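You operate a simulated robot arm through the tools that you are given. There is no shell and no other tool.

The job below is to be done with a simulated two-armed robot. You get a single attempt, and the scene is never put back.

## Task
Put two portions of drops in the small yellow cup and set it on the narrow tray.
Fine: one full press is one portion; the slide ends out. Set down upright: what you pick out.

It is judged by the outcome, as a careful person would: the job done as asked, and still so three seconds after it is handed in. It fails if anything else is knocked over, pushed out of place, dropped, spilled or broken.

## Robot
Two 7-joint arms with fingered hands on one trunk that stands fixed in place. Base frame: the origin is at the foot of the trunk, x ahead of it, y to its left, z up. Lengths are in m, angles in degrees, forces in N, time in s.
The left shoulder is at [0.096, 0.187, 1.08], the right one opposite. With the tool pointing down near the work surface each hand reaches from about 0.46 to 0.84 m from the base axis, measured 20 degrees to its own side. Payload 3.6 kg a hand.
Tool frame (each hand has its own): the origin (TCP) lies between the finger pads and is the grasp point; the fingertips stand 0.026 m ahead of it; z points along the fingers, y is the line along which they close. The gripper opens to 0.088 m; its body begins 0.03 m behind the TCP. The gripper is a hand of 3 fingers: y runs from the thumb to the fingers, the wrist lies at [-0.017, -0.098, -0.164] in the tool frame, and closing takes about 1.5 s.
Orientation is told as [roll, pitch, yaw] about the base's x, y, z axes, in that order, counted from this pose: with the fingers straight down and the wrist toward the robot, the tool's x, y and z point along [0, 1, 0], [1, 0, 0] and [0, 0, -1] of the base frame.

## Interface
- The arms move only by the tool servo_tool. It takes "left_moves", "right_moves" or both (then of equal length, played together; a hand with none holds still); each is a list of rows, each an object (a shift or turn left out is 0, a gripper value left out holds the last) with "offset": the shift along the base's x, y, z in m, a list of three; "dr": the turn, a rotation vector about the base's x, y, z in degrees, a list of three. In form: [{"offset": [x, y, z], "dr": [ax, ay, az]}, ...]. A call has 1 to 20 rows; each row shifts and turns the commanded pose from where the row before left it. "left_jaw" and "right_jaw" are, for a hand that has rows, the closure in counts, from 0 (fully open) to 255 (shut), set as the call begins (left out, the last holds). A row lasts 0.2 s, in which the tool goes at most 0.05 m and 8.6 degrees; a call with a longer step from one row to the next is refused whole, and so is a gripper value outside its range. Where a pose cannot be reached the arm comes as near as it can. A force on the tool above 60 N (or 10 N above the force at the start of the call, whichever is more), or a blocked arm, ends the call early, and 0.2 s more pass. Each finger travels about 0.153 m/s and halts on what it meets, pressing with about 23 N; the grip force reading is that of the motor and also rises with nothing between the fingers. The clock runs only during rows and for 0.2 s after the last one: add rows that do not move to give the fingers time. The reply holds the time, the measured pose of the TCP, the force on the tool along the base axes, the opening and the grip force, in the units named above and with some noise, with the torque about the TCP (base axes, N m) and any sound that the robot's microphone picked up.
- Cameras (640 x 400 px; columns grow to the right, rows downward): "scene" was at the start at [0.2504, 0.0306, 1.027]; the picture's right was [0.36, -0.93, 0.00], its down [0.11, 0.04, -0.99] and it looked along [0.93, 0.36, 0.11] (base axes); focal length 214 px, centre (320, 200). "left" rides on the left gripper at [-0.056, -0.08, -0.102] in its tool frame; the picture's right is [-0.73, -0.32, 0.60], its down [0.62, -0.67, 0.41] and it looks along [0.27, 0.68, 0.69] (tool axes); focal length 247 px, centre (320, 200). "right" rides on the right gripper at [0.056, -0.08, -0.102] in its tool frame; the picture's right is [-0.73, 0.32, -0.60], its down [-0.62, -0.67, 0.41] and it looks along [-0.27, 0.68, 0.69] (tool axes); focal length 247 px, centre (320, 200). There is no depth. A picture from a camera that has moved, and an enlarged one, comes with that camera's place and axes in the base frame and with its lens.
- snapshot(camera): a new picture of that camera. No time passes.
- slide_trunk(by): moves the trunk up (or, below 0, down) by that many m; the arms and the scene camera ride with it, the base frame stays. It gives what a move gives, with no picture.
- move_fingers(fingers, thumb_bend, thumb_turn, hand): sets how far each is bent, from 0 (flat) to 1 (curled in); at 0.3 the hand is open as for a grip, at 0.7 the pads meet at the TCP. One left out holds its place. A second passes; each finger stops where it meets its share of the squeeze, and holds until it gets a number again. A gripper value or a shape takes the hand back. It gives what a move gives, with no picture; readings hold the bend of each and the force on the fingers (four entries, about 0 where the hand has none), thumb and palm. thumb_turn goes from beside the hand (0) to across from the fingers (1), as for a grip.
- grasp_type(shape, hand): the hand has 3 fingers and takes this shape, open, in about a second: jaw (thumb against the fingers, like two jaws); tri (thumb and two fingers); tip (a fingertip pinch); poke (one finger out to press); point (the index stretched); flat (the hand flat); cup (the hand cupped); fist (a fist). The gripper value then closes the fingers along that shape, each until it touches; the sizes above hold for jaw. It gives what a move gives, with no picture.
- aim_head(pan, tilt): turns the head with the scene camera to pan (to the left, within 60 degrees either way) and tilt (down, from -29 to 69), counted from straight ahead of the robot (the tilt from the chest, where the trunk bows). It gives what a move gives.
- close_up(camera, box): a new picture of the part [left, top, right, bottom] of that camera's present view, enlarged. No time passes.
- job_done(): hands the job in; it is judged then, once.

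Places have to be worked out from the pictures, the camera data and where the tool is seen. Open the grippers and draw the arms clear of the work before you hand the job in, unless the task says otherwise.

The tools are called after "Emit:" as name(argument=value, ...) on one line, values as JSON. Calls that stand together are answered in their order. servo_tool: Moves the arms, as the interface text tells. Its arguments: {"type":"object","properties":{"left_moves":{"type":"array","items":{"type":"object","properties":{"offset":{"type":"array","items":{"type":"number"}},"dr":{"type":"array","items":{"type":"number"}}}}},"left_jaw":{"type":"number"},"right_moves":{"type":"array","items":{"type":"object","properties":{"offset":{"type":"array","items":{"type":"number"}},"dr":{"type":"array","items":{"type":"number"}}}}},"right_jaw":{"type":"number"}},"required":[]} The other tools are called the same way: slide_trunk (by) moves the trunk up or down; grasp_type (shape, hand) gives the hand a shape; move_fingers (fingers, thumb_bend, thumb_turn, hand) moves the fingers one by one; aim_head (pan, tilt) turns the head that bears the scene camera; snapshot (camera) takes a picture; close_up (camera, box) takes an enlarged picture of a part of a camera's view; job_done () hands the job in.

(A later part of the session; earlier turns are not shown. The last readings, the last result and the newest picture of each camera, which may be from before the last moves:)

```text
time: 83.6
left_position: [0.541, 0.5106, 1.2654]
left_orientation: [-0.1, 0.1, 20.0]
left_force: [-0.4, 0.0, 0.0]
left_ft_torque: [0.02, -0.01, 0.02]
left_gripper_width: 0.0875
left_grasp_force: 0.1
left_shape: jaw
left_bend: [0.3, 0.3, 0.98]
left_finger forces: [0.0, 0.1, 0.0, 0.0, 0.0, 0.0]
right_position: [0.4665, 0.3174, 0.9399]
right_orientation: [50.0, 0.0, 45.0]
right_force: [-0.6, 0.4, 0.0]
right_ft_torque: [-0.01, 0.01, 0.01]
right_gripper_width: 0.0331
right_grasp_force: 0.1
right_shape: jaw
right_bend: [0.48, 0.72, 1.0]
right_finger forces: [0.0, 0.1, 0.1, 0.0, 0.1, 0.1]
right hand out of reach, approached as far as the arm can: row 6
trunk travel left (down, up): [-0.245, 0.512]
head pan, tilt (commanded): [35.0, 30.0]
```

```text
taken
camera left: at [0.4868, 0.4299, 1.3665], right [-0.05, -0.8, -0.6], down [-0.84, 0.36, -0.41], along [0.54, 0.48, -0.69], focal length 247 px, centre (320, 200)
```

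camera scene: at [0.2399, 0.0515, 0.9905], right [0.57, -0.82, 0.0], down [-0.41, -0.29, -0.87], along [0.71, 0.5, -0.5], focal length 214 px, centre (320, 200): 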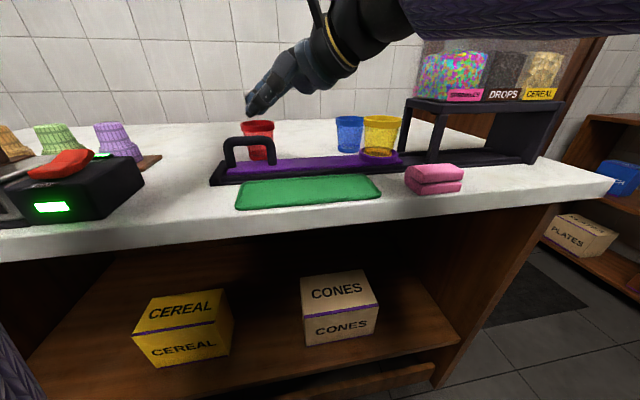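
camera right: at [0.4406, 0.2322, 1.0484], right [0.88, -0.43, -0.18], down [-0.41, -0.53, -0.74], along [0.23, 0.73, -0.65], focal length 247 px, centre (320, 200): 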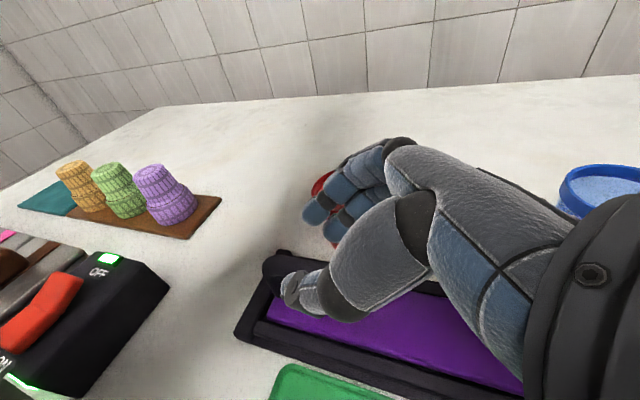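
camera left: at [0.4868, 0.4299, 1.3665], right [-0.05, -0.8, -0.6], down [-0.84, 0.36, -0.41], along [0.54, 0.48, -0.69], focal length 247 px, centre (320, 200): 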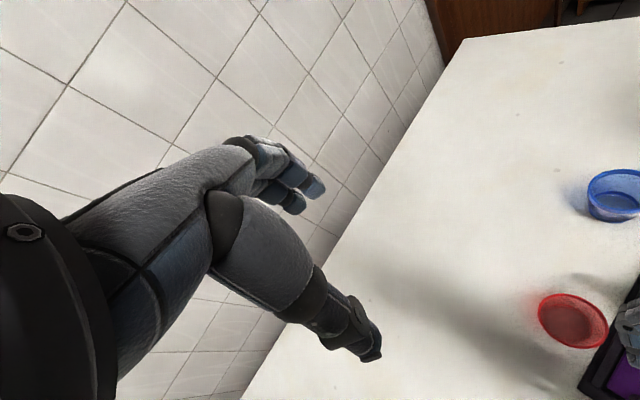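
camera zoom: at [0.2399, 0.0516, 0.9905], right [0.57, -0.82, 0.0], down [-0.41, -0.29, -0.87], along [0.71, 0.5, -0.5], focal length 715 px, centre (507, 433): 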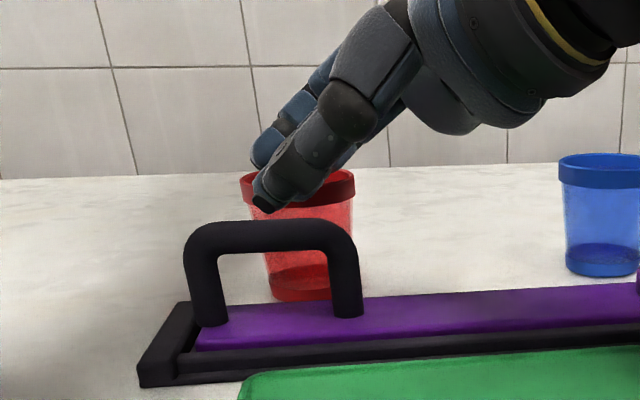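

The hand is at the bar's right end, 3.5 cm above grip height. Since lowering the trunk moves the hand straight down without changing the arm, I descend using the trunk.

Emit:
slide_trunk(by=-0.03)

Emit:
close_up(camera="scene", box=[200, 60, 328, 180])

Emit:
snapshot(camera="right")

```text
time: 84.3
left_position: [0.5409, 0.5093, 1.2354]
left_orientation: [-0.1, 0.1, 20.0]
left_force: [-0.4, -0.5, 0.3]
left_ft_torque: [0.04, -0.03, 0.04]
left_gripper_width: 0.0877
left_grasp_force: 0.1
left_shape: jaw
left_bend: [0.3, 0.3, 0.98]
left_finger forces: [0.0, 0.1, 0.0, 0.1, 0.0, 0.2]
right_position: [0.4664, 0.3184, 0.912]
right_orientation: [49.9, -0.1, 45.1]
right_force: [1.6, 0.1, 0.3]
right_ft_torque: [-0.01, 0.02, -0.02]
right_gripper_width: 0.0333
right_grasp_force: 0.0
right_shape: jaw
right_bend: [0.48, 0.72, 1.0]
right_finger forces: [0.0, 0.0, 0.0, 0.0, 0.1, 0.0]
trunk travel left (down, up): [-0.215, 0.542]
head pan, tilt (commanded): [35.0, 30.0]
```

```text
3.33 times, centred on (264, 120) of scene
camera zoom: at [0.245, 0.0514, 0.9579], right [0.57, -0.82, 0.0], down [-0.41, -0.29, -0.87], along [0.71, 0.5, -0.5], focal length 715 px, centre (507, 467)
```

zoom: 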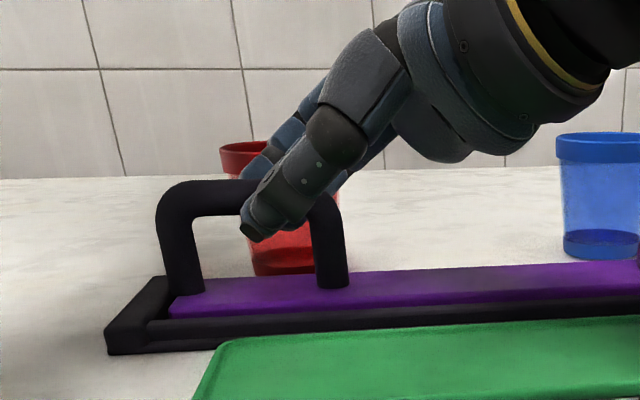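

```text
taken
camera right: at [0.4403, 0.232, 1.019], right [0.88, -0.43, -0.18], down [-0.41, -0.53, -0.74], along [0.23, 0.73, -0.65], focal length 247 px, centre (320, 200)
```

right: 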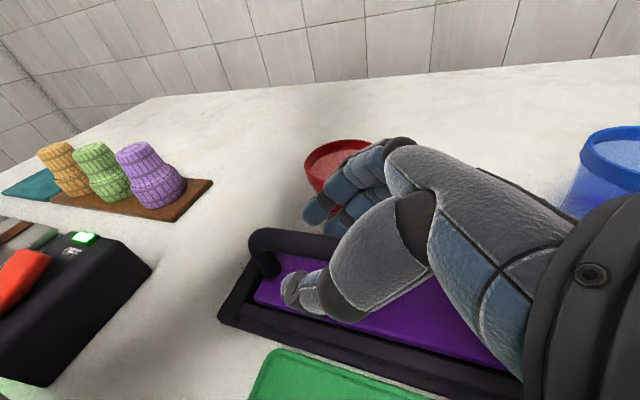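

The bar lies between thumb and fingers and nothing touches the red cup. I lower another 7 mm and close on the bar.

Emit:
slide_trunk(by=-0.007)

Emit:
servo_tool(right_moves=[{}, {}, {}, {}, {}, {}], right_jaw=255)

Emit:
close_up(camera="scene", box=[200, 60, 328, 180])

Emit:
snapshot(camera="right")

```text
time: 84.9
left_position: [0.5416, 0.5086, 1.2292]
left_orientation: [-0.1, 0.1, 20.1]
left_force: [1.0, -0.3, -0.2]
left_ft_torque: [0.0, -0.04, 0.0]
left_gripper_width: 0.0878
left_grasp_force: 0.1
left_shape: jaw
left_bend: [0.3, 0.3, 0.98]
left_finger forces: [0.0, 0.1, 0.1, 0.0, 0.1, 0.1]
right_position: [0.4663, 0.3178, 0.904]
right_orientation: [49.9, 0.0, 45.0]
right_force: [-0.1, -0.4, 0.8]
right_ft_torque: [0.03, 0.04, -0.02]
right_gripper_width: 0.0332
right_grasp_force: 0.1
right_shape: jaw
right_bend: [0.48, 0.72, 1.0]
right_finger forces: [0.0, 0.0, 0.1, 0.0, 0.1, 0.0]
trunk travel left (down, up): [-0.208, 0.549]
head pan, tilt (commanded): [35.0, 30.0]
```

```text
time: 86.3
left_position: [0.5424, 0.5108, 1.2269]
left_orientation: [-0.2, 0.2, 20.2]
left_force: [-0.1, 0.3, 0.4]
left_ft_torque: [0.03, -0.03, 0.03]
left_gripper_width: 0.0877
left_grasp_force: 0.1
left_shape: jaw
left_bend: [0.3, 0.3, 0.98]
left_finger forces: [0.0, 0.1, 0.0, 0.0, 0.1, 0.1]
right_position: [0.4677, 0.3175, 0.9024]
right_orientation: [49.8, 0.1, 44.9]
right_force: [-0.1, 3.5, -9.9]
right_ft_torque: [-0.06, -0.16, -0.33]
right_gripper_width: 0.0033
right_grasp_force: 22.9
right_shape: jaw
right_bend: [0.68, 0.73, 1.0]
right_finger forces: [23.4, 0.1, 0.0, 0.0, 21.0, 0.1]
trunk travel left (down, up): [-0.208, 0.549]
head pan, tilt (commanded): [35.0, 30.0]
```

```text
3.33 times, centred on (264, 120) of scene
camera zoom: at [0.2475, 0.0521, 0.9496], right [0.57, -0.82, 0.0], down [-0.41, -0.29, -0.87], along [0.71, 0.5, -0.5], focal length 715 px, centre (507, 467)
```

zoom: 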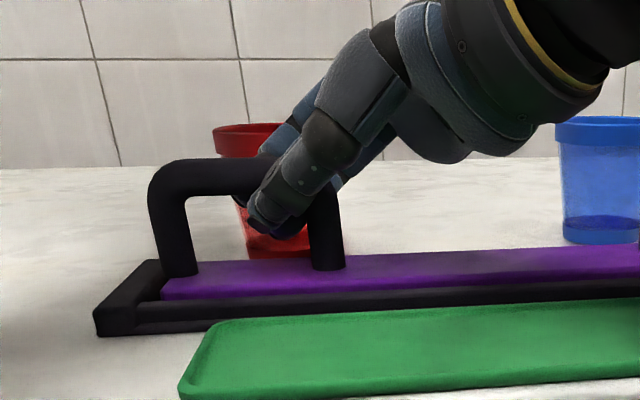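

```text
taken
camera right: at [0.4416, 0.2326, 1.0103], right [0.88, -0.43, -0.18], down [-0.41, -0.53, -0.74], along [0.23, 0.73, -0.65], focal length 247 px, centre (320, 200)
```

right: 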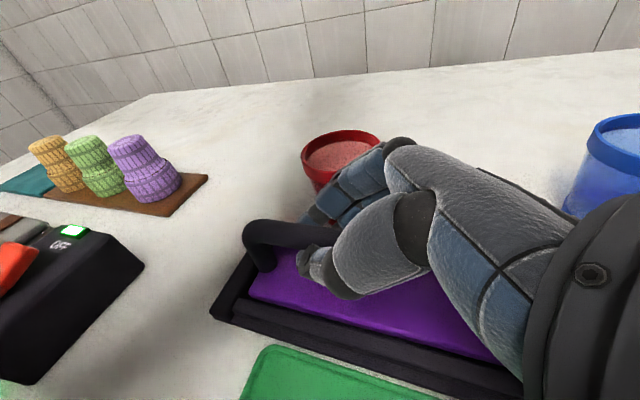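

The bar is gripped (finger 23 N against thumb 21 N, and the width offset matches the bar's 16 mm). I push the slide in gently by the first 8 cm and watch forces and the cup.

Emit:
servo_tool(right_moves=[{"offset": [0.005, -0.005, 0]}, {"offset": [0.0075, -0.0075, 0]}, {"offset": [0.0085, -0.0085, 0]}, {"offset": [0.009, -0.009, 0]}, {"offset": [0.009, -0.009, 0]}, {"offset": [0.009, -0.009, 0]}, {"offset": [0.0086, -0.0086, 0]}, {}])

Emit:
snapshot(camera="scene")

Emit:
snapshot(camera="right")

```text
time: 88.1
left_position: [0.5426, 0.5096, 1.2267]
left_orientation: [-0.2, 0.3, 20.1]
left_force: [-1.1, -0.4, -0.3]
left_ft_torque: [0.02, 0.0, 0.0]
left_gripper_width: 0.0879
left_grasp_force: 0.0
left_shape: jaw
left_bend: [0.3, 0.3, 0.98]
left_finger forces: [0.0, 0.1, 0.0, 0.0, 0.0, 0.0]
right_position: [0.5245, 0.2614, 0.9028]
right_orientation: [50.0, 0.1, 45.0]
right_force: [0.2, -1.3, -12.1]
right_ft_torque: [-0.12, -0.11, -0.36]
right_gripper_width: 0.0039
right_grasp_force: 22.6
right_shape: jaw
right_bend: [0.68, 0.73, 1.0]
right_finger forces: [23.2, 0.1, 0.0, 0.0, 22.1, 0.1]
trunk travel left (down, up): [-0.208, 0.549]
head pan, tilt (commanded): [35.0, 30.0]
```

```text
taken
camera scene: at [0.2476, 0.0518, 0.9497], right [0.57, -0.82, 0.0], down [-0.41, -0.29, -0.87], along [0.71, 0.5, -0.5], focal length 214 px, centre (320, 200)
```

scene: 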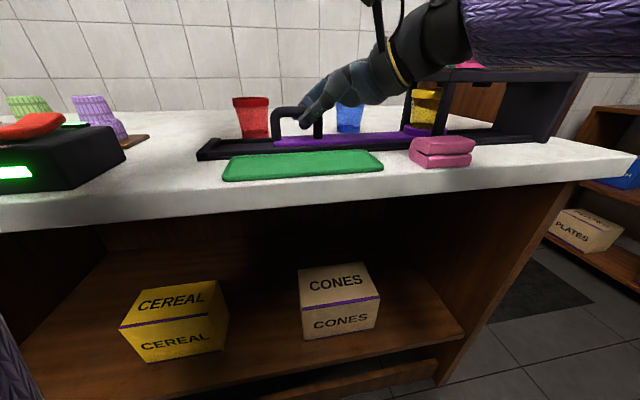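

```text
taken
camera right: at [0.4985, 0.1761, 1.0103], right [0.88, -0.43, -0.18], down [-0.41, -0.53, -0.74], along [0.23, 0.73, -0.65], focal length 247 px, centre (320, 200)
```

right: 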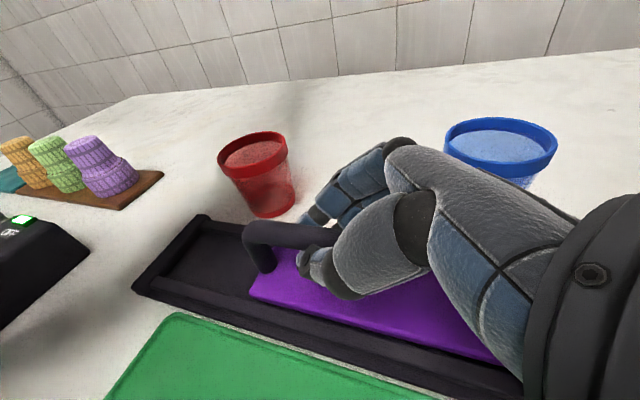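

The slide and cup follow smoothly. To keep the wrist clear of the dispenser I open slightly, rotate the hand upright by 35° about the bar, and re-grip.

Emit:
servo_tool(right_moves=[{}, {}, {}, {}], right_jaw=150)

Emit:
servo_tool(right_moves=[{"offset": [0, 0, 0], "dr": [-4.2, -4.2, 0]}, {"dr": [-4.2, -4.2, 0]}, {"dr": [-4.2, -4.2, 0]}, {"dr": [-4.2, -4.2, 0]}, {"dr": [-4.2, -4.2, 0]}, {"dr": [-4.0, -4.0, 0]}, {}])

Emit:
snapshot(camera="scene")

Emit:
snapshot(camera="right")

```text
time: 89.1
left_position: [0.5429, 0.51, 1.2287]
left_orientation: [-0.1, 0.0, 20.0]
left_force: [-0.5, 1.3, -0.8]
left_ft_torque: [0.01, -0.04, 0.02]
left_gripper_width: 0.0877
left_grasp_force: 0.1
left_shape: jaw
left_bend: [0.3, 0.3, 0.98]
left_finger forces: [0.0, 0.0, 0.1, 0.1, 0.0, 0.0]
right_position: [0.5232, 0.2622, 0.9034]
right_orientation: [49.9, 0.0, 45.0]
right_force: [-0.2, -0.2, -0.3]
right_ft_torque: [-0.02, 0.01, 0.0]
right_gripper_width: 0.0357
right_grasp_force: 0.1
right_shape: jaw
right_bend: [0.47, 0.71, 1.0]
right_finger forces: [0.1, 0.2, 0.0, 0.0, 0.1, 0.0]
trunk travel left (down, up): [-0.208, 0.549]
head pan, tilt (commanded): [35.0, 30.0]
```

```text
time: 90.7
left_position: [0.5427, 0.51, 1.2268]
left_orientation: [-0.2, 0.2, 20.1]
left_force: [0.1, -0.6, 0.0]
left_ft_torque: [0.01, 0.0, -0.03]
left_gripper_width: 0.0879
left_grasp_force: 0.0
left_shape: jaw
left_bend: [0.3, 0.3, 0.98]
left_finger forces: [0.0, 0.0, 0.1, 0.1, 0.0, 0.1]
right_position: [0.5231, 0.2609, 0.9039]
right_orientation: [14.6, 0.1, 45.0]
right_force: [0.4, 0.8, -0.8]
right_ft_torque: [0.05, 0.0, 0.01]
right_gripper_width: 0.0359
right_grasp_force: 0.0
right_shape: jaw
right_bend: [0.47, 0.71, 1.0]
right_finger forces: [0.0, 0.1, 0.0, 0.0, 0.0, 0.0]
trunk travel left (down, up): [-0.208, 0.549]
head pan, tilt (commanded): [35.0, 30.0]
```

```text
taken
camera scene: at [0.2471, 0.0515, 0.9499], right [0.57, -0.82, 0.0], down [-0.41, -0.29, -0.87], along [0.71, 0.5, -0.5], focal length 214 px, centre (320, 200)
```

scene: 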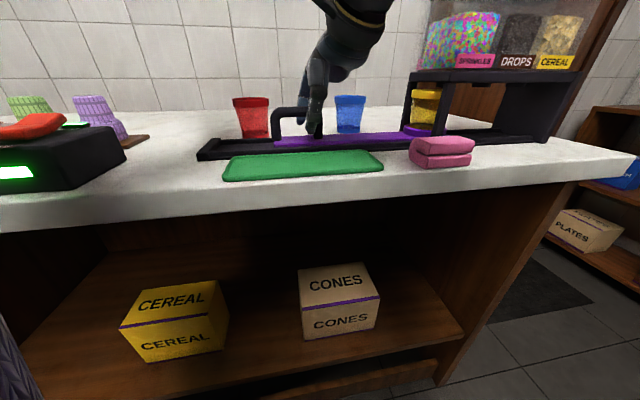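

```text
taken
camera right: at [0.4476, 0.2255, 1.0155], right [0.83, -0.38, 0.39], down [-0.12, -0.82, -0.55], along [0.54, 0.42, -0.73], focal length 247 px, centre (320, 200)
```

right: 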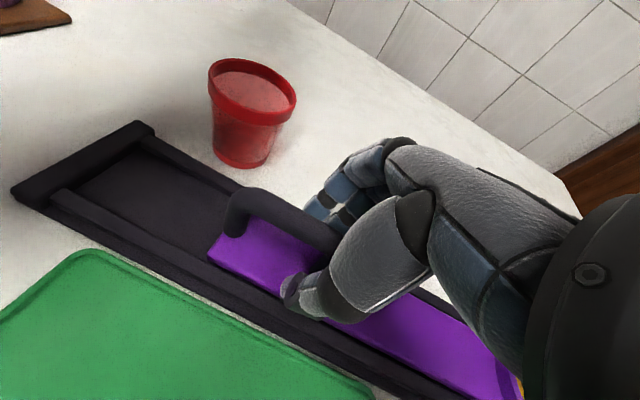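

Upright again at tilt 15° with everything steady. I re-grip the bar and push the remaining ~8 cm so the cup comes under the DROPS outlet.

Emit:
servo_tool(right_moves=[{}, {}, {}, {}, {}, {}], right_jaw=255)

Emit:
servo_tool(right_moves=[{"offset": [0.005, -0.005, 0]}, {"offset": [0.0075, -0.0075, 0]}, {"offset": [0.0085, -0.0085, 0]}, {"offset": [0.009, -0.009, 0]}, {"offset": [0.009, -0.009, 0]}, {"offset": [0.009, -0.009, 0]}, {"offset": [0.0075, -0.0075, 0]}, {}])

Emit:
snapshot(camera="scene")

Emit:
close_up(camera="scene", box=[380, 40, 608, 180])

```text
time: 92.1
left_position: [0.5427, 0.5099, 1.2269]
left_orientation: [-0.1, 0.3, 20.2]
left_force: [-0.1, -0.1, -0.9]
left_ft_torque: [0.0, 0.01, -0.01]
left_gripper_width: 0.0875
left_grasp_force: 0.0
left_shape: jaw
left_bend: [0.3, 0.3, 0.98]
left_finger forces: [0.1, 0.0, 0.0, 0.1, 0.0, 0.0]
right_position: [0.5229, 0.2611, 0.9035]
right_orientation: [14.6, 0.1, 45.0]
right_force: [-0.6, 0.7, -8.6]
right_ft_torque: [0.33, -0.26, 0.21]
right_gripper_width: 0.006
right_grasp_force: 23.2
right_shape: jaw
right_bend: [0.67, 0.75, 1.0]
right_finger forces: [0.0, 17.6, 0.0, 0.0, 23.2, 0.0]
trunk travel left (down, up): [-0.208, 0.549]
head pan, tilt (commanded): [35.0, 30.0]
```

```text
time: 93.9
left_position: [0.5433, 0.5093, 1.2275]
left_orientation: [-0.1, 0.2, 20.0]
left_force: [-0.6, -0.2, -0.3]
left_ft_torque: [0.0, 0.02, -0.01]
left_gripper_width: 0.0875
left_grasp_force: 0.0
left_shape: jaw
left_bend: [0.3, 0.3, 0.98]
left_finger forces: [0.1, 0.0, 0.0, 0.0, 0.0, 0.1]
right_position: [0.5807, 0.2052, 0.9021]
right_orientation: [14.6, 0.0, 44.9]
right_force: [-1.6, -3.0, -9.4]
right_ft_torque: [0.26, -0.19, 0.15]
right_gripper_width: 0.0061
right_grasp_force: 23.4
right_shape: jaw
right_bend: [0.67, 0.75, 1.0]
right_finger forces: [0.0, 14.3, 0.0, 0.1, 21.8, 0.1]
trunk travel left (down, up): [-0.208, 0.549]
head pan, tilt (commanded): [35.0, 30.0]
```

```text
taken
camera scene: at [0.2474, 0.0514, 0.9498], right [0.57, -0.82, 0.0], down [-0.41, -0.29, -0.87], along [0.71, 0.5, -0.5], focal length 214 px, centre (320, 200)
```

scene: 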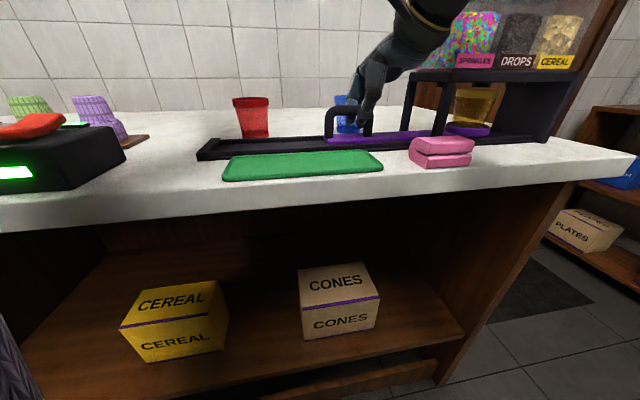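

```text
2.81 times, centred on (494, 110) of scene
camera zoom: at [0.2474, 0.0514, 0.9498], right [0.57, -0.82, 0.0], down [-0.41, -0.29, -0.87], along [0.71, 0.5, -0.5], focal length 602 px, centre (-168, 453)
```

zoom: 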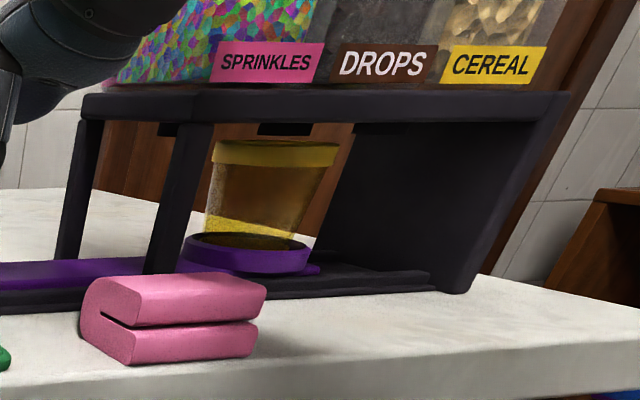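

The cup now sits squarely under the middle (DROPS) outlet and the slide holds its place. I open the jaw just enough to release the bar, then lift straight up by raising the trunk, which also suits the pressing height.

Emit:
servo_tool(right_moves=[{}, {}, {}, {}], right_jaw=150)

Emit:
slide_trunk(by=0.2)

Emit:
snapshot(camera="scene")

Emit:
snapshot(camera="right")

```text
time: 94.9
left_position: [0.5419, 0.5095, 1.2277]
left_orientation: [-0.1, 0.2, 20.1]
left_force: [0.2, 0.1, -1.0]
left_ft_torque: [0.05, 0.01, 0.01]
left_gripper_width: 0.0876
left_grasp_force: 0.0
left_shape: jaw
left_bend: [0.3, 0.3, 0.98]
left_finger forces: [0.1, 0.0, 0.0, 0.0, 0.0, 0.0]
right_position: [0.5795, 0.205, 0.9034]
right_orientation: [14.6, -0.1, 45.0]
right_force: [0.0, 0.4, 0.7]
right_ft_torque: [0.0, -0.01, -0.04]
right_gripper_width: 0.036
right_grasp_force: 0.0
right_shape: jaw
right_bend: [0.47, 0.71, 1.0]
right_finger forces: [0.0, 0.0, 0.0, 0.1, 0.1, 0.0]
trunk travel left (down, up): [-0.208, 0.549]
head pan, tilt (commanded): [35.0, 30.0]
```

```text
time: 97.0
left_position: [0.5435, 0.5088, 1.4269]
left_orientation: [-0.1, 0.1, 20.1]
left_force: [-0.3, -0.4, -0.9]
left_ft_torque: [0.03, -0.02, 0.0]
left_gripper_width: 0.0877
left_grasp_force: 0.1
left_shape: jaw
left_bend: [0.3, 0.3, 0.98]
left_finger forces: [0.1, 0.0, 0.0, 0.1, 0.0, 0.0]
right_position: [0.5635, 0.2043, 1.1373]
right_orientation: [12.0, -2.7, 45.1]
right_force: [0.3, 0.2, -0.2]
right_ft_torque: [-0.01, 0.04, -0.01]
right_gripper_width: 0.0359
right_grasp_force: 0.1
right_shape: jaw
right_bend: [0.47, 0.71, 1.0]
right_finger forces: [0.0, 0.1, 0.0, 0.1, 0.0, 0.0]
trunk travel left (down, up): [-0.408, 0.349]
head pan, tilt (commanded): [35.0, 30.0]
```

```text
taken
camera scene: at [0.2161, 0.0516, 1.1663], right [0.57, -0.82, 0.0], down [-0.41, -0.29, -0.87], along [0.71, 0.5, -0.5], focal length 214 px, centre (320, 200)
```

scene: 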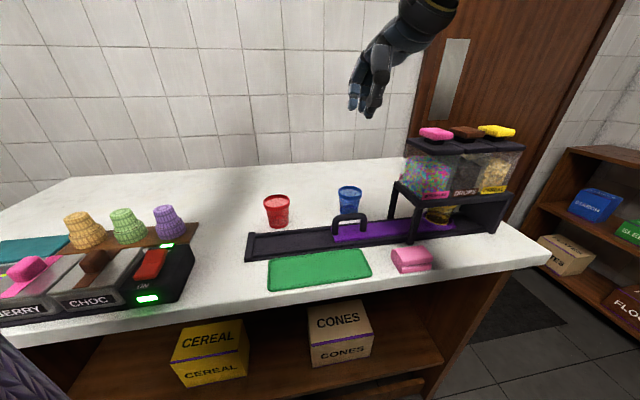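

```text
taken
camera right: at [0.4802, 0.1698, 1.2444], right [0.81, -0.39, 0.45], down [-0.08, -0.82, -0.56], along [0.58, 0.42, -0.7], focal length 247 px, centre (320, 200)
```

right: 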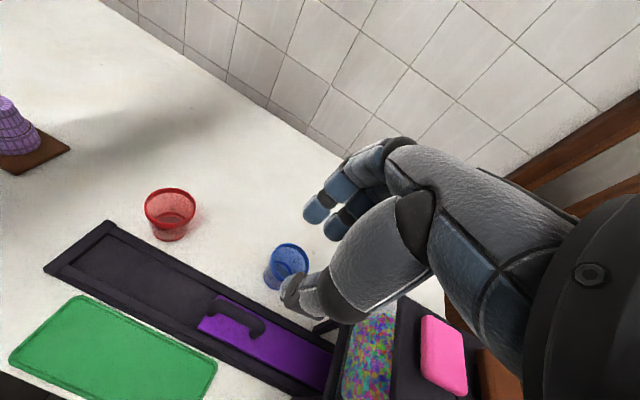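

The handle and cups are undisturbed and the hand is up at z≈1.14. I change the right hand to the poke shape and look at where the pressing finger sits.

Emit:
servo_tool(right_moves=[{"offset": [0, 0, 0.03], "dr": [-2, -2, 0]}, {"offset": [0, 0, 0.03], "dr": [-3, -3, 0]}, {"offset": [0.01, -0.01, 0.03], "dr": [-3, -3, 0]}, {"offset": [0.01, -0.01, 0.02]}, {}])

Emit:
grasp_type(hand="right", shape="poke")

Emit:
snapshot(camera="right")

Emit:
snapshot(camera="scene")

```text
time: 98.2
left_position: [0.5415, 0.5092, 1.4262]
left_orientation: [0.1, 0.0, 20.1]
left_force: [0.0, 0.8, 0.8]
left_ft_torque: [-0.02, -0.01, -0.01]
left_gripper_width: 0.0877
left_grasp_force: 0.1
left_shape: jaw
left_bend: [0.3, 0.3, 0.98]
left_finger forces: [0.0, 0.0, 0.0, 0.0, 0.0, 0.1]
right_position: [0.5693, 0.1757, 1.248]
right_orientation: [0.6, -2.7, 45.5]
right_force: [0.5, 0.9, -0.3]
right_ft_torque: [0.01, -0.01, 0.0]
right_gripper_width: 0.0361
right_grasp_force: 0.0
right_shape: jaw
right_bend: [0.47, 0.71, 1.0]
right_finger forces: [0.1, 0.0, 0.0, 0.0, 0.1, 0.0]
right hand out of reach, approached as far as the arm can: row 3, 4
trunk travel left (down, up): [-0.408, 0.349]
head pan, tilt (commanded): [35.0, 30.0]
```

```text
time: 99.2
left_position: [0.5417, 0.51, 1.4285]
left_orientation: [-0.1, 0.2, 20.1]
left_force: [0.5, 0.4, 0.7]
left_ft_torque: [0.03, -0.06, 0.02]
left_gripper_width: 0.0873
left_grasp_force: 0.0
left_shape: jaw
left_bend: [0.3, 0.3, 0.98]
left_finger forces: [0.0, 0.1, 0.0, 0.0, 0.0, 0.0]
right_position: [0.5696, 0.1765, 1.2482]
right_orientation: [0.7, -2.6, 45.4]
right_force: [0.3, 0.0, -0.3]
right_ft_torque: [-0.03, -0.01, 0.01]
right_gripper_width: 0.0002
right_grasp_force: 0.0
right_shape: poke
right_bend: [0.7, 0.92, 0.25]
right_finger forces: [0.0, 0.1, 0.0, 0.0, 0.0, 0.0]
trunk travel left (down, up): [-0.408, 0.349]
head pan, tilt (commanded): [35.0, 30.0]
```

```text
taken
camera right: at [0.472, 0.1542, 1.3451], right [0.73, -0.31, 0.6], down [-0.01, -0.89, -0.45], along [0.68, 0.32, -0.66], focal length 247 px, centre (320, 200)
```

right: 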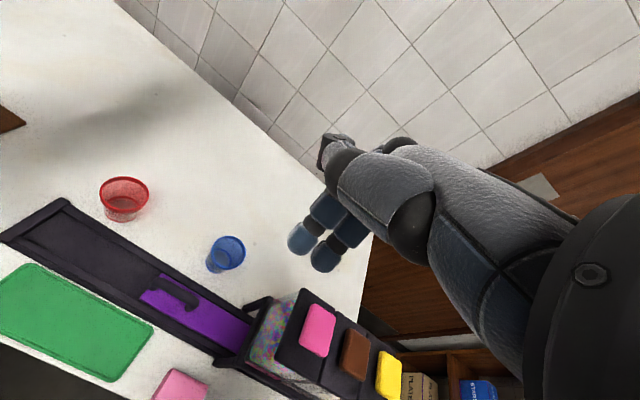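

```text
taken
camera scene: at [0.2159, 0.0516, 1.1664], right [0.57, -0.82, 0.0], down [-0.41, -0.29, -0.87], along [0.71, 0.5, -0.5], focal length 214 px, centre (320, 200)
```

scene: 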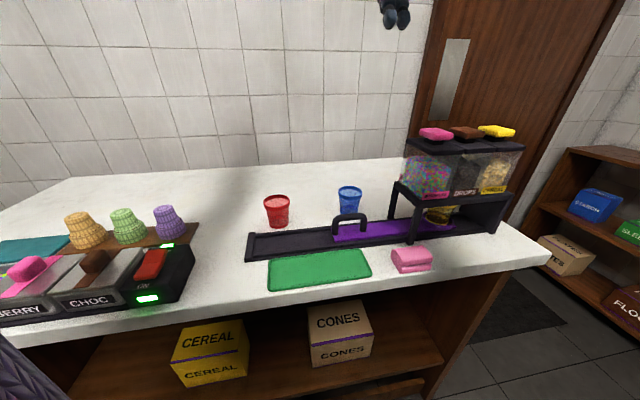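

In the poke shape both fingers extend together with tips about 0.026 below the TCP. I zoom on the lids from both cameras to triangulate the brown DROPS lid.

Emit:
close_up(camera="scene", box=[390, 110, 534, 200])

Emit:
close_up(camera="right", box=[240, 280, 432, 400])

```text
4.44 times, centred on (462, 155) of scene
camera zoom: at [0.2159, 0.0516, 1.1664], right [0.57, -0.82, 0.0], down [-0.41, -0.29, -0.87], along [0.71, 0.5, -0.5], focal length 953 px, centre (-311, 400)
```

zoom: 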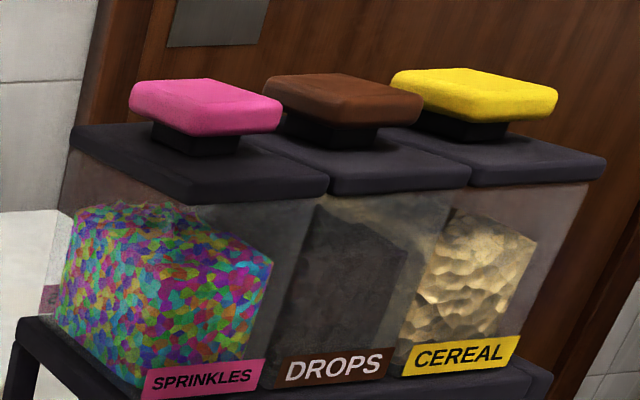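

```text
3.33 times, centred on (336, 340) of right
camera zoom: at [0.472, 0.1542, 1.3451], right [0.73, -0.31, 0.6], down [-0.01, -0.89, -0.45], along [0.68, 0.32, -0.66], focal length 823 px, centre (267, -267)
```

zoom: 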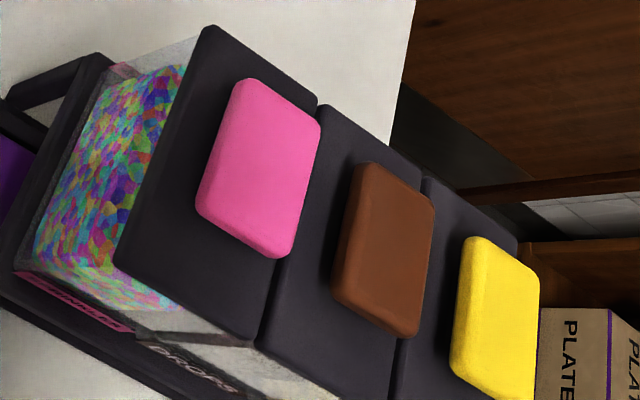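

Triangulated, the brown cap's top centre is about (0.725, 0.065, 1.071). I move the hand above it while turning to yaw 0 so both fingertips fit within the cap.

Emit:
servo_tool(right_moves=[{"offset": [0.0, -0.01, 0.0], "dr": [-1.2, 0.7, -7.5]}, {"offset": [0.01, -0.02, 0.0], "dr": [-1.2, 0.7, -7.5]}, {"offset": [0.03, -0.02, 0], "dr": [0, 0, -7.6]}, {"offset": [0.03, -0.02, 0], "dr": [0, 0, -7.6]}, {"offset": [0.03, -0.02, 0], "dr": [0, 0, -7.6]}, {"offset": [0.03, -0.0215, -0.01], "dr": [0, 0, -7.6]}, {"offset": [0.025, 0, -0.02]}, {}])

Emit:
snapshot(camera="right")

Emit:
snapshot(camera="scene")

```text
time: 101.0
left_position: [0.5408, 0.5102, 1.4275]
left_orientation: [-0.1, 0.1, 20.1]
left_force: [-0.6, -0.1, -0.8]
left_ft_torque: [-0.02, -0.01, -0.01]
left_gripper_width: 0.0881
left_grasp_force: 0.1
left_shape: jaw
left_bend: [0.3, 0.3, 0.98]
left_finger forces: [0.0, 0.0, 0.0, 0.1, 0.1, 0.0]
right_position: [0.6501, 0.0677, 1.22]
right_orientation: [-0.4, -0.2, 5.1]
right_force: [0.1, 0.7, -0.2]
right_ft_torque: [-0.01, -0.02, 0.01]
right_gripper_width: 0.0002
right_grasp_force: 0.1
right_shape: poke
right_bend: [0.7, 0.92, 0.25]
right_finger forces: [0.0, 0.0, 0.0, 0.1, 0.0, 0.0]
right hand out of reach, approached as far as the arm can: row 4, 5, 6, 7
trunk travel left (down, up): [-0.408, 0.349]
head pan, tilt (commanded): [35.0, 30.0]
```

```text
taken
camera right: at [0.5654, 0.1174, 1.3192], right [0.38, -0.7, 0.6], down [-0.61, -0.68, -0.41], along [0.7, -0.21, -0.68], focal length 247 px, centre (320, 200)
```

right: 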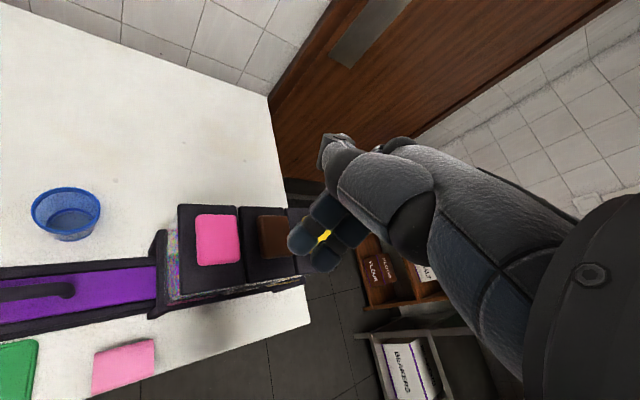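

```text
taken
camera scene: at [0.2155, 0.0519, 1.1665], right [0.57, -0.82, 0.0], down [-0.41, -0.29, -0.87], along [0.71, 0.5, -0.5], focal length 214 px, centre (320, 200)
```

scene: 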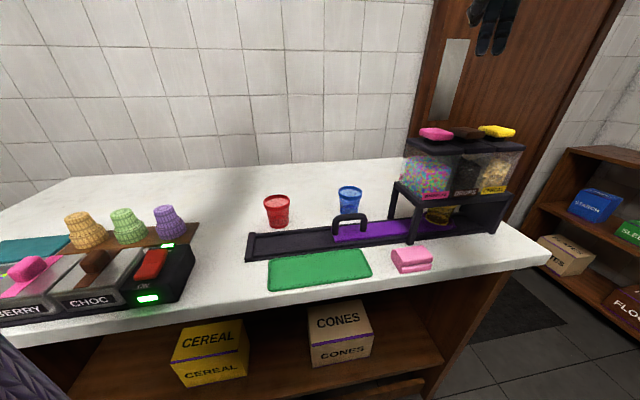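

Out of reach at that height; lower down the arm should extend further. I lower to z≈1.13 (tips at ~1.10, above the caps) and move outward again.

Emit:
servo_tool(right_moves=[{"offset": [0, 0, -0.03], "dr": [0, 0, -2.5]}, {"offset": [0, 0, -0.03], "dr": [0, 0, -2.5]}, {"offset": [0, 0, -0.03]}, {"offset": [0.02, 0, 0]}, {"offset": [0.02, 0, 0]}, {"offset": [0.02, 0, 0]}, {}])

Emit:
snapshot(camera="right")

Emit:
close_up(camera="scene", box=[390, 40, 550, 200])

```text
time: 102.5
left_position: [0.5422, 0.5093, 1.4271]
left_orientation: [-0.1, 0.2, 20.1]
left_force: [0.2, 1.2, 0.3]
left_ft_torque: [-0.02, 0.01, 0.01]
left_gripper_width: 0.0878
left_grasp_force: 0.1
left_shape: jaw
left_bend: [0.3, 0.3, 0.98]
left_finger forces: [0.0, 0.1, 0.0, 0.1, 0.0, 0.0]
right_position: [0.6578, 0.0667, 1.1281]
right_orientation: [-0.3, -0.1, 0.2]
right_force: [-0.3, -0.7, 0.0]
right_ft_torque: [0.01, 0.01, -0.01]
right_gripper_width: 0.0
right_grasp_force: 0.1
right_shape: poke
right_bend: [0.7, 0.92, 0.25]
right_finger forces: [0.0, 0.0, 0.0, 0.0, 0.0, 0.0]
right hand out of reach, approached as far as the arm can: row 4, 5, 6
trunk travel left (down, up): [-0.408, 0.349]
head pan, tilt (commanded): [35.0, 30.0]
```

```text
taken
camera right: at [0.5778, 0.1246, 1.2285], right [0.32, -0.73, 0.6], down [-0.66, -0.63, -0.41], along [0.68, -0.27, -0.68], focal length 247 px, centre (320, 200)
```

right: 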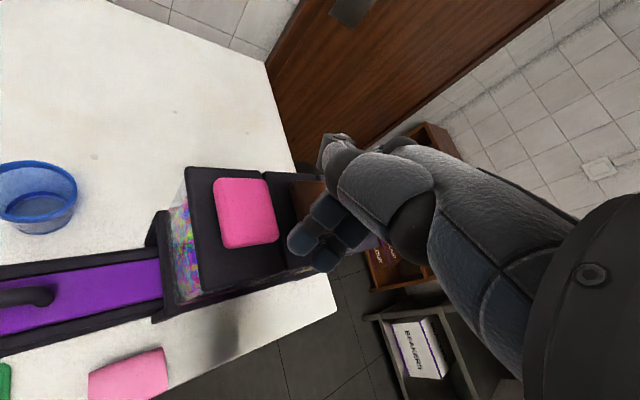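

```text
2.50 times, centred on (470, 120) of scene
camera zoom: at [0.2159, 0.0513, 1.1665], right [0.57, -0.82, 0.0], down [-0.41, -0.29, -0.87], along [0.71, 0.5, -0.5], focal length 536 px, centre (-55, 400)
```

zoom: 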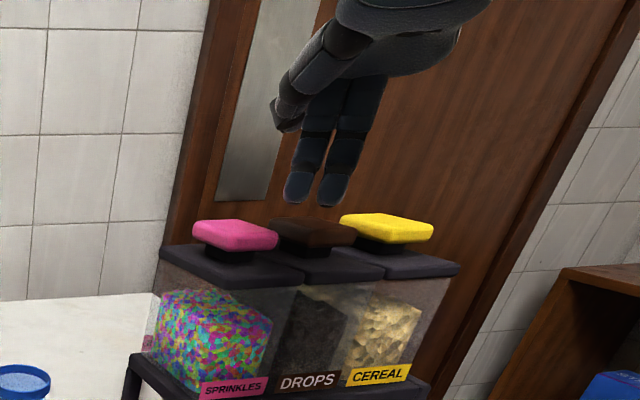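

The arm runs out of length with a vertical hand. Tilting the fingers outward by 30° gains about 7 cm of reach, and pressing down with inclined fingers is fine. I turn to yaw ~22, tilt outward in place, and check.

Emit:
servo_tool(right_moves=[{"offset": [0, 0, 0.005], "dr": [0, 0, 7.3]}, {"offset": [0, 0, 0.005], "dr": [0, 0, 7.3]}, {"offset": [0, 0, 0], "dr": [0, 0, 7.3]}, {"dr": [2.81, -6.95, 0]}, {"dr": [2.81, -6.95, 0]}, {"dr": [2.81, -6.95, 0]}, {"dr": [2.81, -6.95, 0]}, {}])

Emit:
servo_tool(right_moves=[{"offset": [0.018, -0.002, 0]}, {"offset": [0.018, -0.002, 0]}, {"offset": [0.015, -0.002, 0]}, {}])

Emit:
snapshot(camera="right")

Emit:
close_up(camera="scene", box=[390, 40, 550, 200])

```text
time: 104.3
left_position: [0.5416, 0.5096, 1.4265]
left_orientation: [-0.1, 0.1, 20.1]
left_force: [-0.3, 0.1, -0.2]
left_ft_torque: [-0.02, -0.01, -0.03]
left_gripper_width: 0.0876
left_grasp_force: 0.0
left_shape: jaw
left_bend: [0.3, 0.3, 0.98]
left_finger forces: [0.1, 0.1, 0.0, 0.0, 0.0, 0.1]
right_position: [0.6579, 0.0682, 1.1378]
right_orientation: [-0.2, -30.2, 22.1]
right_force: [0.3, -0.1, 0.6]
right_ft_torque: [0.01, 0.01, 0.01]
right_gripper_width: 0.0
right_grasp_force: 0.1
right_shape: poke
right_bend: [0.7, 0.92, 0.25]
right_finger forces: [0.1, 0.0, 0.0, 0.1, 0.0, 0.1]
trunk travel left (down, up): [-0.408, 0.349]
head pan, tilt (commanded): [35.0, 30.0]
```

```text
time: 105.3
left_position: [0.5406, 0.5095, 1.4279]
left_orientation: [-0.1, 0.2, 20.1]
left_force: [-0.3, -0.2, 0.1]
left_ft_torque: [0.02, 0.0, -0.01]
left_gripper_width: 0.0878
left_grasp_force: 0.0
left_shape: jaw
left_bend: [0.3, 0.3, 0.98]
left_finger forces: [0.0, 0.0, 0.0, 0.1, 0.0, 0.0]
right_position: [0.7099, 0.0628, 1.1382]
right_orientation: [-0.3, -30.1, 22.0]
right_force: [0.1, 0.4, -0.6]
right_ft_torque: [-0.04, 0.03, -0.01]
right_gripper_width: 0.0
right_grasp_force: 0.0
right_shape: poke
right_bend: [0.7, 0.92, 0.25]
right_finger forces: [0.0, 0.0, 0.0, 0.1, 0.0, 0.1]
trunk travel left (down, up): [-0.408, 0.349]
head pan, tilt (commanded): [35.0, 30.0]
```

```text
taken
camera right: at [0.5766, 0.0707, 1.1855], right [0.25, -0.69, 0.68], down [-0.11, -0.72, -0.69], along [0.96, 0.1, -0.25], focal length 247 px, centre (320, 200)
```

right: 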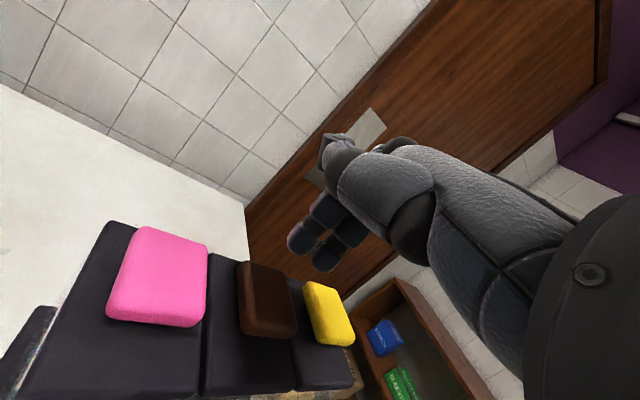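

```text
2.50 times, centred on (470, 120) of scene
camera zoom: at [0.2157, 0.0514, 1.1665], right [0.57, -0.82, 0.0], down [-0.41, -0.29, -0.87], along [0.71, 0.5, -0.5], focal length 536 px, centre (-55, 400)
```

zoom: 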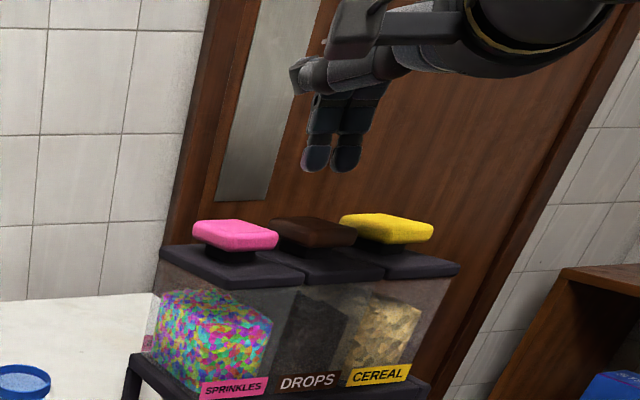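

The fingertip mid-point is at about (0.722, 0.066, 1.116), almost exactly over the brown cap (top z≈1.075). I nudge it onto centre and come down to just above the cap.

Emit:
servo_tool(right_moves=[{"offset": [0.004, -0.002, -0.012]}, {"offset": [0, 0, -0.012]}, {"offset": [0, 0, -0.008]}, {}])

Emit:
close_up(camera="scene", box=[410, 80, 538, 160])

Emit:
snapshot(camera="right")

```text
time: 106.3
left_position: [0.5418, 0.5091, 1.4273]
left_orientation: [-0.2, 0.1, 20.1]
left_force: [0.5, 0.5, 1.0]
left_ft_torque: [-0.06, 0.0, 0.0]
left_gripper_width: 0.0876
left_grasp_force: 0.1
left_shape: jaw
left_bend: [0.3, 0.3, 0.98]
left_finger forces: [0.0, 0.0, 0.0, 0.0, 0.1, 0.1]
right_position: [0.7122, 0.059, 1.1056]
right_orientation: [-0.5, -30.2, 22.1]
right_force: [0.3, 0.0, 0.7]
right_ft_torque: [0.01, -0.02, 0.0]
right_gripper_width: 0.0
right_grasp_force: 0.0
right_shape: poke
right_bend: [0.7, 0.92, 0.25]
right_finger forces: [0.0, 0.1, 0.0, 0.1, 0.0, 0.0]
trunk travel left (down, up): [-0.408, 0.349]
head pan, tilt (commanded): [35.0, 30.0]
```

```text
5.00 times, centred on (474, 120) of scene
camera zoom: at [0.2158, 0.0516, 1.1665], right [0.57, -0.82, 0.0], down [-0.41, -0.29, -0.87], along [0.71, 0.5, -0.5], focal length 1072 px, centre (-450, 600)
```

zoom: 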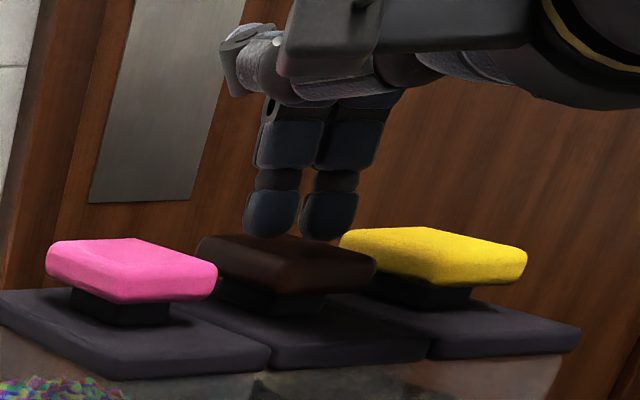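

```text
taken
camera right: at [0.5801, 0.0678, 1.1519], right [0.25, -0.69, 0.68], down [-0.11, -0.72, -0.69], along [0.96, 0.1, -0.25], focal length 247 px, centre (320, 200)
```

right: 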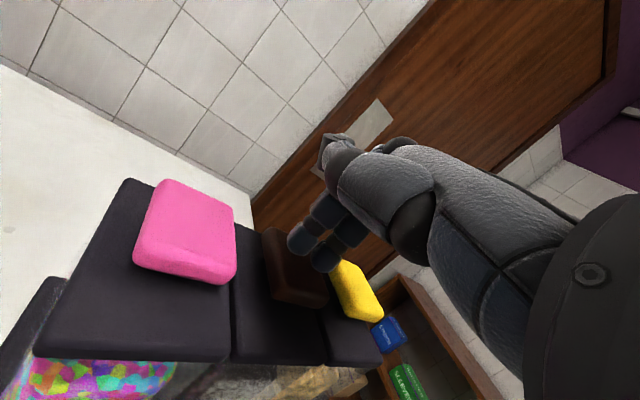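

The tips are centred just above the brown cap, clear of the neighbours. I press down slowly in small steps.

Emit:
servo_tool(right_moves=[{"offset": [0, 0, -0.004]}, {"offset": [0, 0, -0.004]}, {"offset": [0, 0, -0.004]}, {"offset": [0, 0, -0.004]}])

Emit:
close_up(camera="scene", box=[410, 80, 538, 160])

```text
time: 107.3
left_position: [0.5404, 0.5091, 1.4291]
left_orientation: [-0.1, 0.0, 20.1]
left_force: [0.1, 0.8, 0.6]
left_ft_torque: [-0.01, 0.02, -0.04]
left_gripper_width: 0.0877
left_grasp_force: 0.1
left_shape: jaw
left_bend: [0.3, 0.3, 0.98]
left_finger forces: [0.2, 0.0, 0.1, 0.1, 0.0, 0.0]
right_position: [0.7118, 0.0587, 1.0929]
right_orientation: [-0.3, -30.4, 22.1]
right_force: [-0.8, -0.2, 13.8]
right_ft_torque: [0.15, -0.1, 0.01]
right_gripper_width: 0.0
right_grasp_force: 0.1
right_shape: poke
right_bend: [0.7, 0.92, 0.25]
right_finger forces: [10.8, 3.4, 0.1, 0.0, 0.1, 0.1]
trunk travel left (down, up): [-0.408, 0.349]
head pan, tilt (commanded): [35.0, 30.0]
```

```text
5.00 times, centred on (474, 120) of scene
camera zoom: at [0.2143, 0.0514, 1.167], right [0.57, -0.82, 0.0], down [-0.41, -0.29, -0.87], along [0.71, 0.5, -0.5], focal length 1072 px, centre (-450, 600)
```

zoom: 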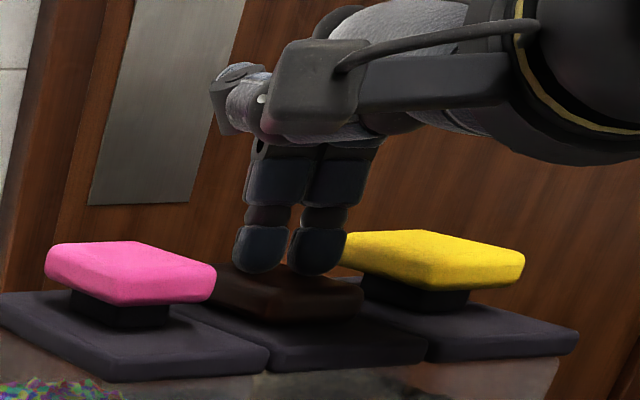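

The cap has sunk with 14 N of force. I keep pressing to its bottom stop.

Emit:
servo_tool(right_moves=[{"offset": [0, 0, -0.004]}, {"offset": [0, 0, -0.004]}, {"offset": [0, 0, -0.003]}])

Emit:
close_up(camera="scene", box=[410, 80, 538, 160])

```text
time: 108.2
left_position: [0.536, 0.508, 1.4305]
left_orientation: [-0.1, 0.0, 20.1]
left_force: [0.2, -1.3, -0.7]
left_ft_torque: [0.01, -0.02, 0.0]
left_gripper_width: 0.0879
left_grasp_force: 0.1
left_shape: jaw
left_bend: [0.3, 0.3, 0.98]
left_finger forces: [0.1, 0.1, 0.0, 0.0, 0.0, 0.0]
right_position: [0.7115, 0.0585, 1.0912]
right_orientation: [-0.5, -31.0, 22.1]
right_force: [-4.7, -5.5, 40.1]
right_ft_torque: [0.41, -0.34, -0.01]
right_gripper_width: 0.0
right_grasp_force: 0.0
right_shape: poke
right_bend: [0.7, 0.92, 0.25]
right_finger forces: [33.4, 6.6, 0.0, 0.1, 0.0, 0.0]
trunk travel left (down, up): [-0.408, 0.349]
head pan, tilt (commanded): [35.0, 30.0]
```

```text
5.00 times, centred on (474, 120) of scene
camera zoom: at [0.2111, 0.0505, 1.1678], right [0.57, -0.82, 0.0], down [-0.41, -0.29, -0.87], along [0.71, 0.5, -0.5], focal length 1072 px, centre (-450, 600)
```

zoom: 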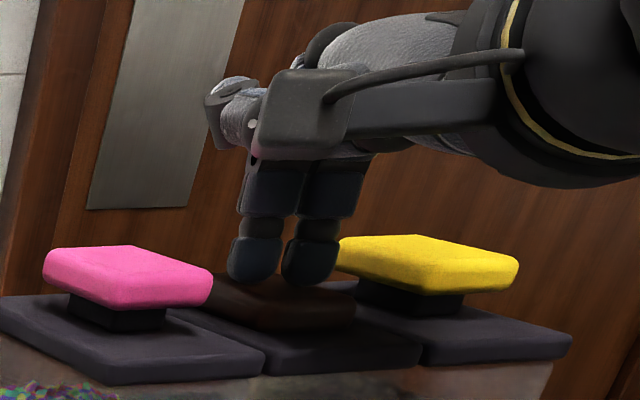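

At the stop: force rose to 40 N with almost no motion. I hold briefly to make it a full press and look at the cup.

Emit:
servo_tool(right_moves=[{"offset": [0, 0, -0.002]}, {}, {}])

Emit:
close_up(camera="scene", box=[390, 180, 518, 260])

```text
time: 109.0
left_position: [0.5359, 0.5076, 1.4309]
left_orientation: [-0.1, -0.2, 20.2]
left_force: [-0.6, -0.3, -0.2]
left_ft_torque: [0.01, -0.03, 0.02]
left_gripper_width: 0.0875
left_grasp_force: 0.1
left_shape: jaw
left_bend: [0.3, 0.3, 0.98]
left_finger forces: [0.0, 0.0, 0.1, 0.0, 0.0, 0.0]
right_position: [0.7107, 0.0585, 1.0901]
right_orientation: [-0.4, -31.2, 22.2]
right_force: [-5.3, -5.3, 43.9]
right_ft_torque: [0.48, -0.38, 0.0]
right_gripper_width: 0.0
right_grasp_force: 0.1
right_shape: poke
right_bend: [0.7, 0.92, 0.25]
right_finger forces: [36.5, 8.0, 0.0, 0.0, 0.0, 0.0]
trunk travel left (down, up): [-0.408, 0.349]
head pan, tilt (commanded): [35.0, 30.0]
```

```text
5.00 times, centred on (454, 220) of scene
camera zoom: at [0.2107, 0.0504, 1.1677], right [0.57, -0.82, 0.0], down [-0.41, -0.29, -0.87], along [0.71, 0.5, -0.5], focal length 1072 px, centre (-350, 100)
```

zoom: 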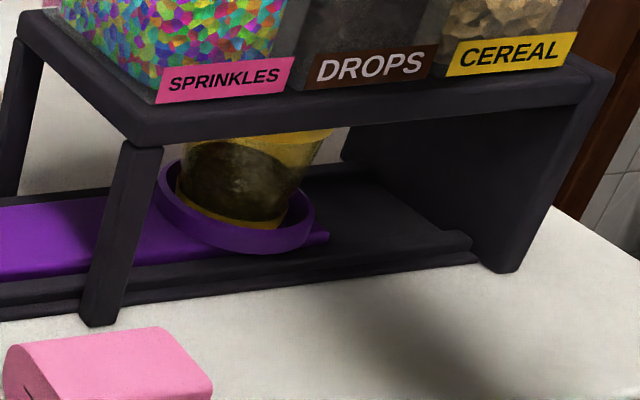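

A dark fill appeared in the cup: the first portion is in, with no spill visible. I raise the hand fully off the cap so it returns.

Emit:
servo_tool(right_moves=[{"offset": [0, 0, 0.006]}, {"offset": [0, 0, 0.008]}, {"offset": [0, 0, 0.008]}, {}, {}])

Emit:
close_up(camera="scene", box=[410, 80, 538, 160])

Emit:
close_up(camera="scene", box=[390, 180, 518, 260])

```text
time: 110.2
left_position: [0.5414, 0.5091, 1.4279]
left_orientation: [-0.1, 0.1, 20.2]
left_force: [0.0, 0.8, 0.5]
left_ft_torque: [0.0, 0.04, 0.0]
left_gripper_width: 0.0877
left_grasp_force: 0.1
left_shape: jaw
left_bend: [0.3, 0.3, 0.98]
left_finger forces: [0.0, 0.0, 0.0, 0.1, 0.0, 0.0]
right_position: [0.7123, 0.0592, 1.0974]
right_orientation: [-0.3, -29.9, 22.1]
right_force: [-1.0, -0.3, 4.1]
right_ft_torque: [0.05, -0.05, 0.0]
right_gripper_width: 0.0
right_grasp_force: 0.1
right_shape: poke
right_bend: [0.7, 0.92, 0.25]
right_finger forces: [3.1, 0.5, 0.1, 0.1, 0.1, 0.1]
trunk travel left (down, up): [-0.408, 0.349]
head pan, tilt (commanded): [35.0, 30.0]
```

```text
5.00 times, centred on (474, 120) of scene
camera zoom: at [0.2155, 0.0514, 1.1665], right [0.57, -0.82, 0.0], down [-0.41, -0.29, -0.87], along [0.71, 0.5, -0.5], focal length 1072 px, centre (-450, 600)
```

zoom: 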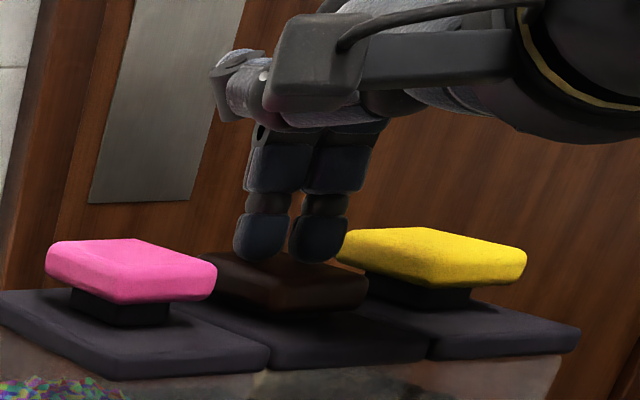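

```text
5.00 times, centred on (454, 220) of scene
camera zoom: at [0.2155, 0.0514, 1.1665], right [0.57, -0.82, 0.0], down [-0.41, -0.29, -0.87], along [0.71, 0.5, -0.5], focal length 1072 px, centre (-350, 100)
```

zoom: 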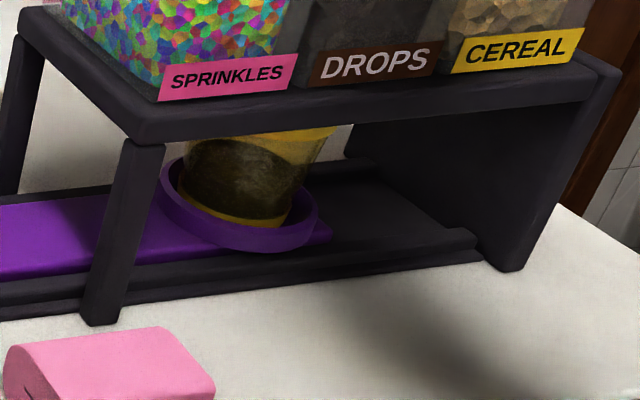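

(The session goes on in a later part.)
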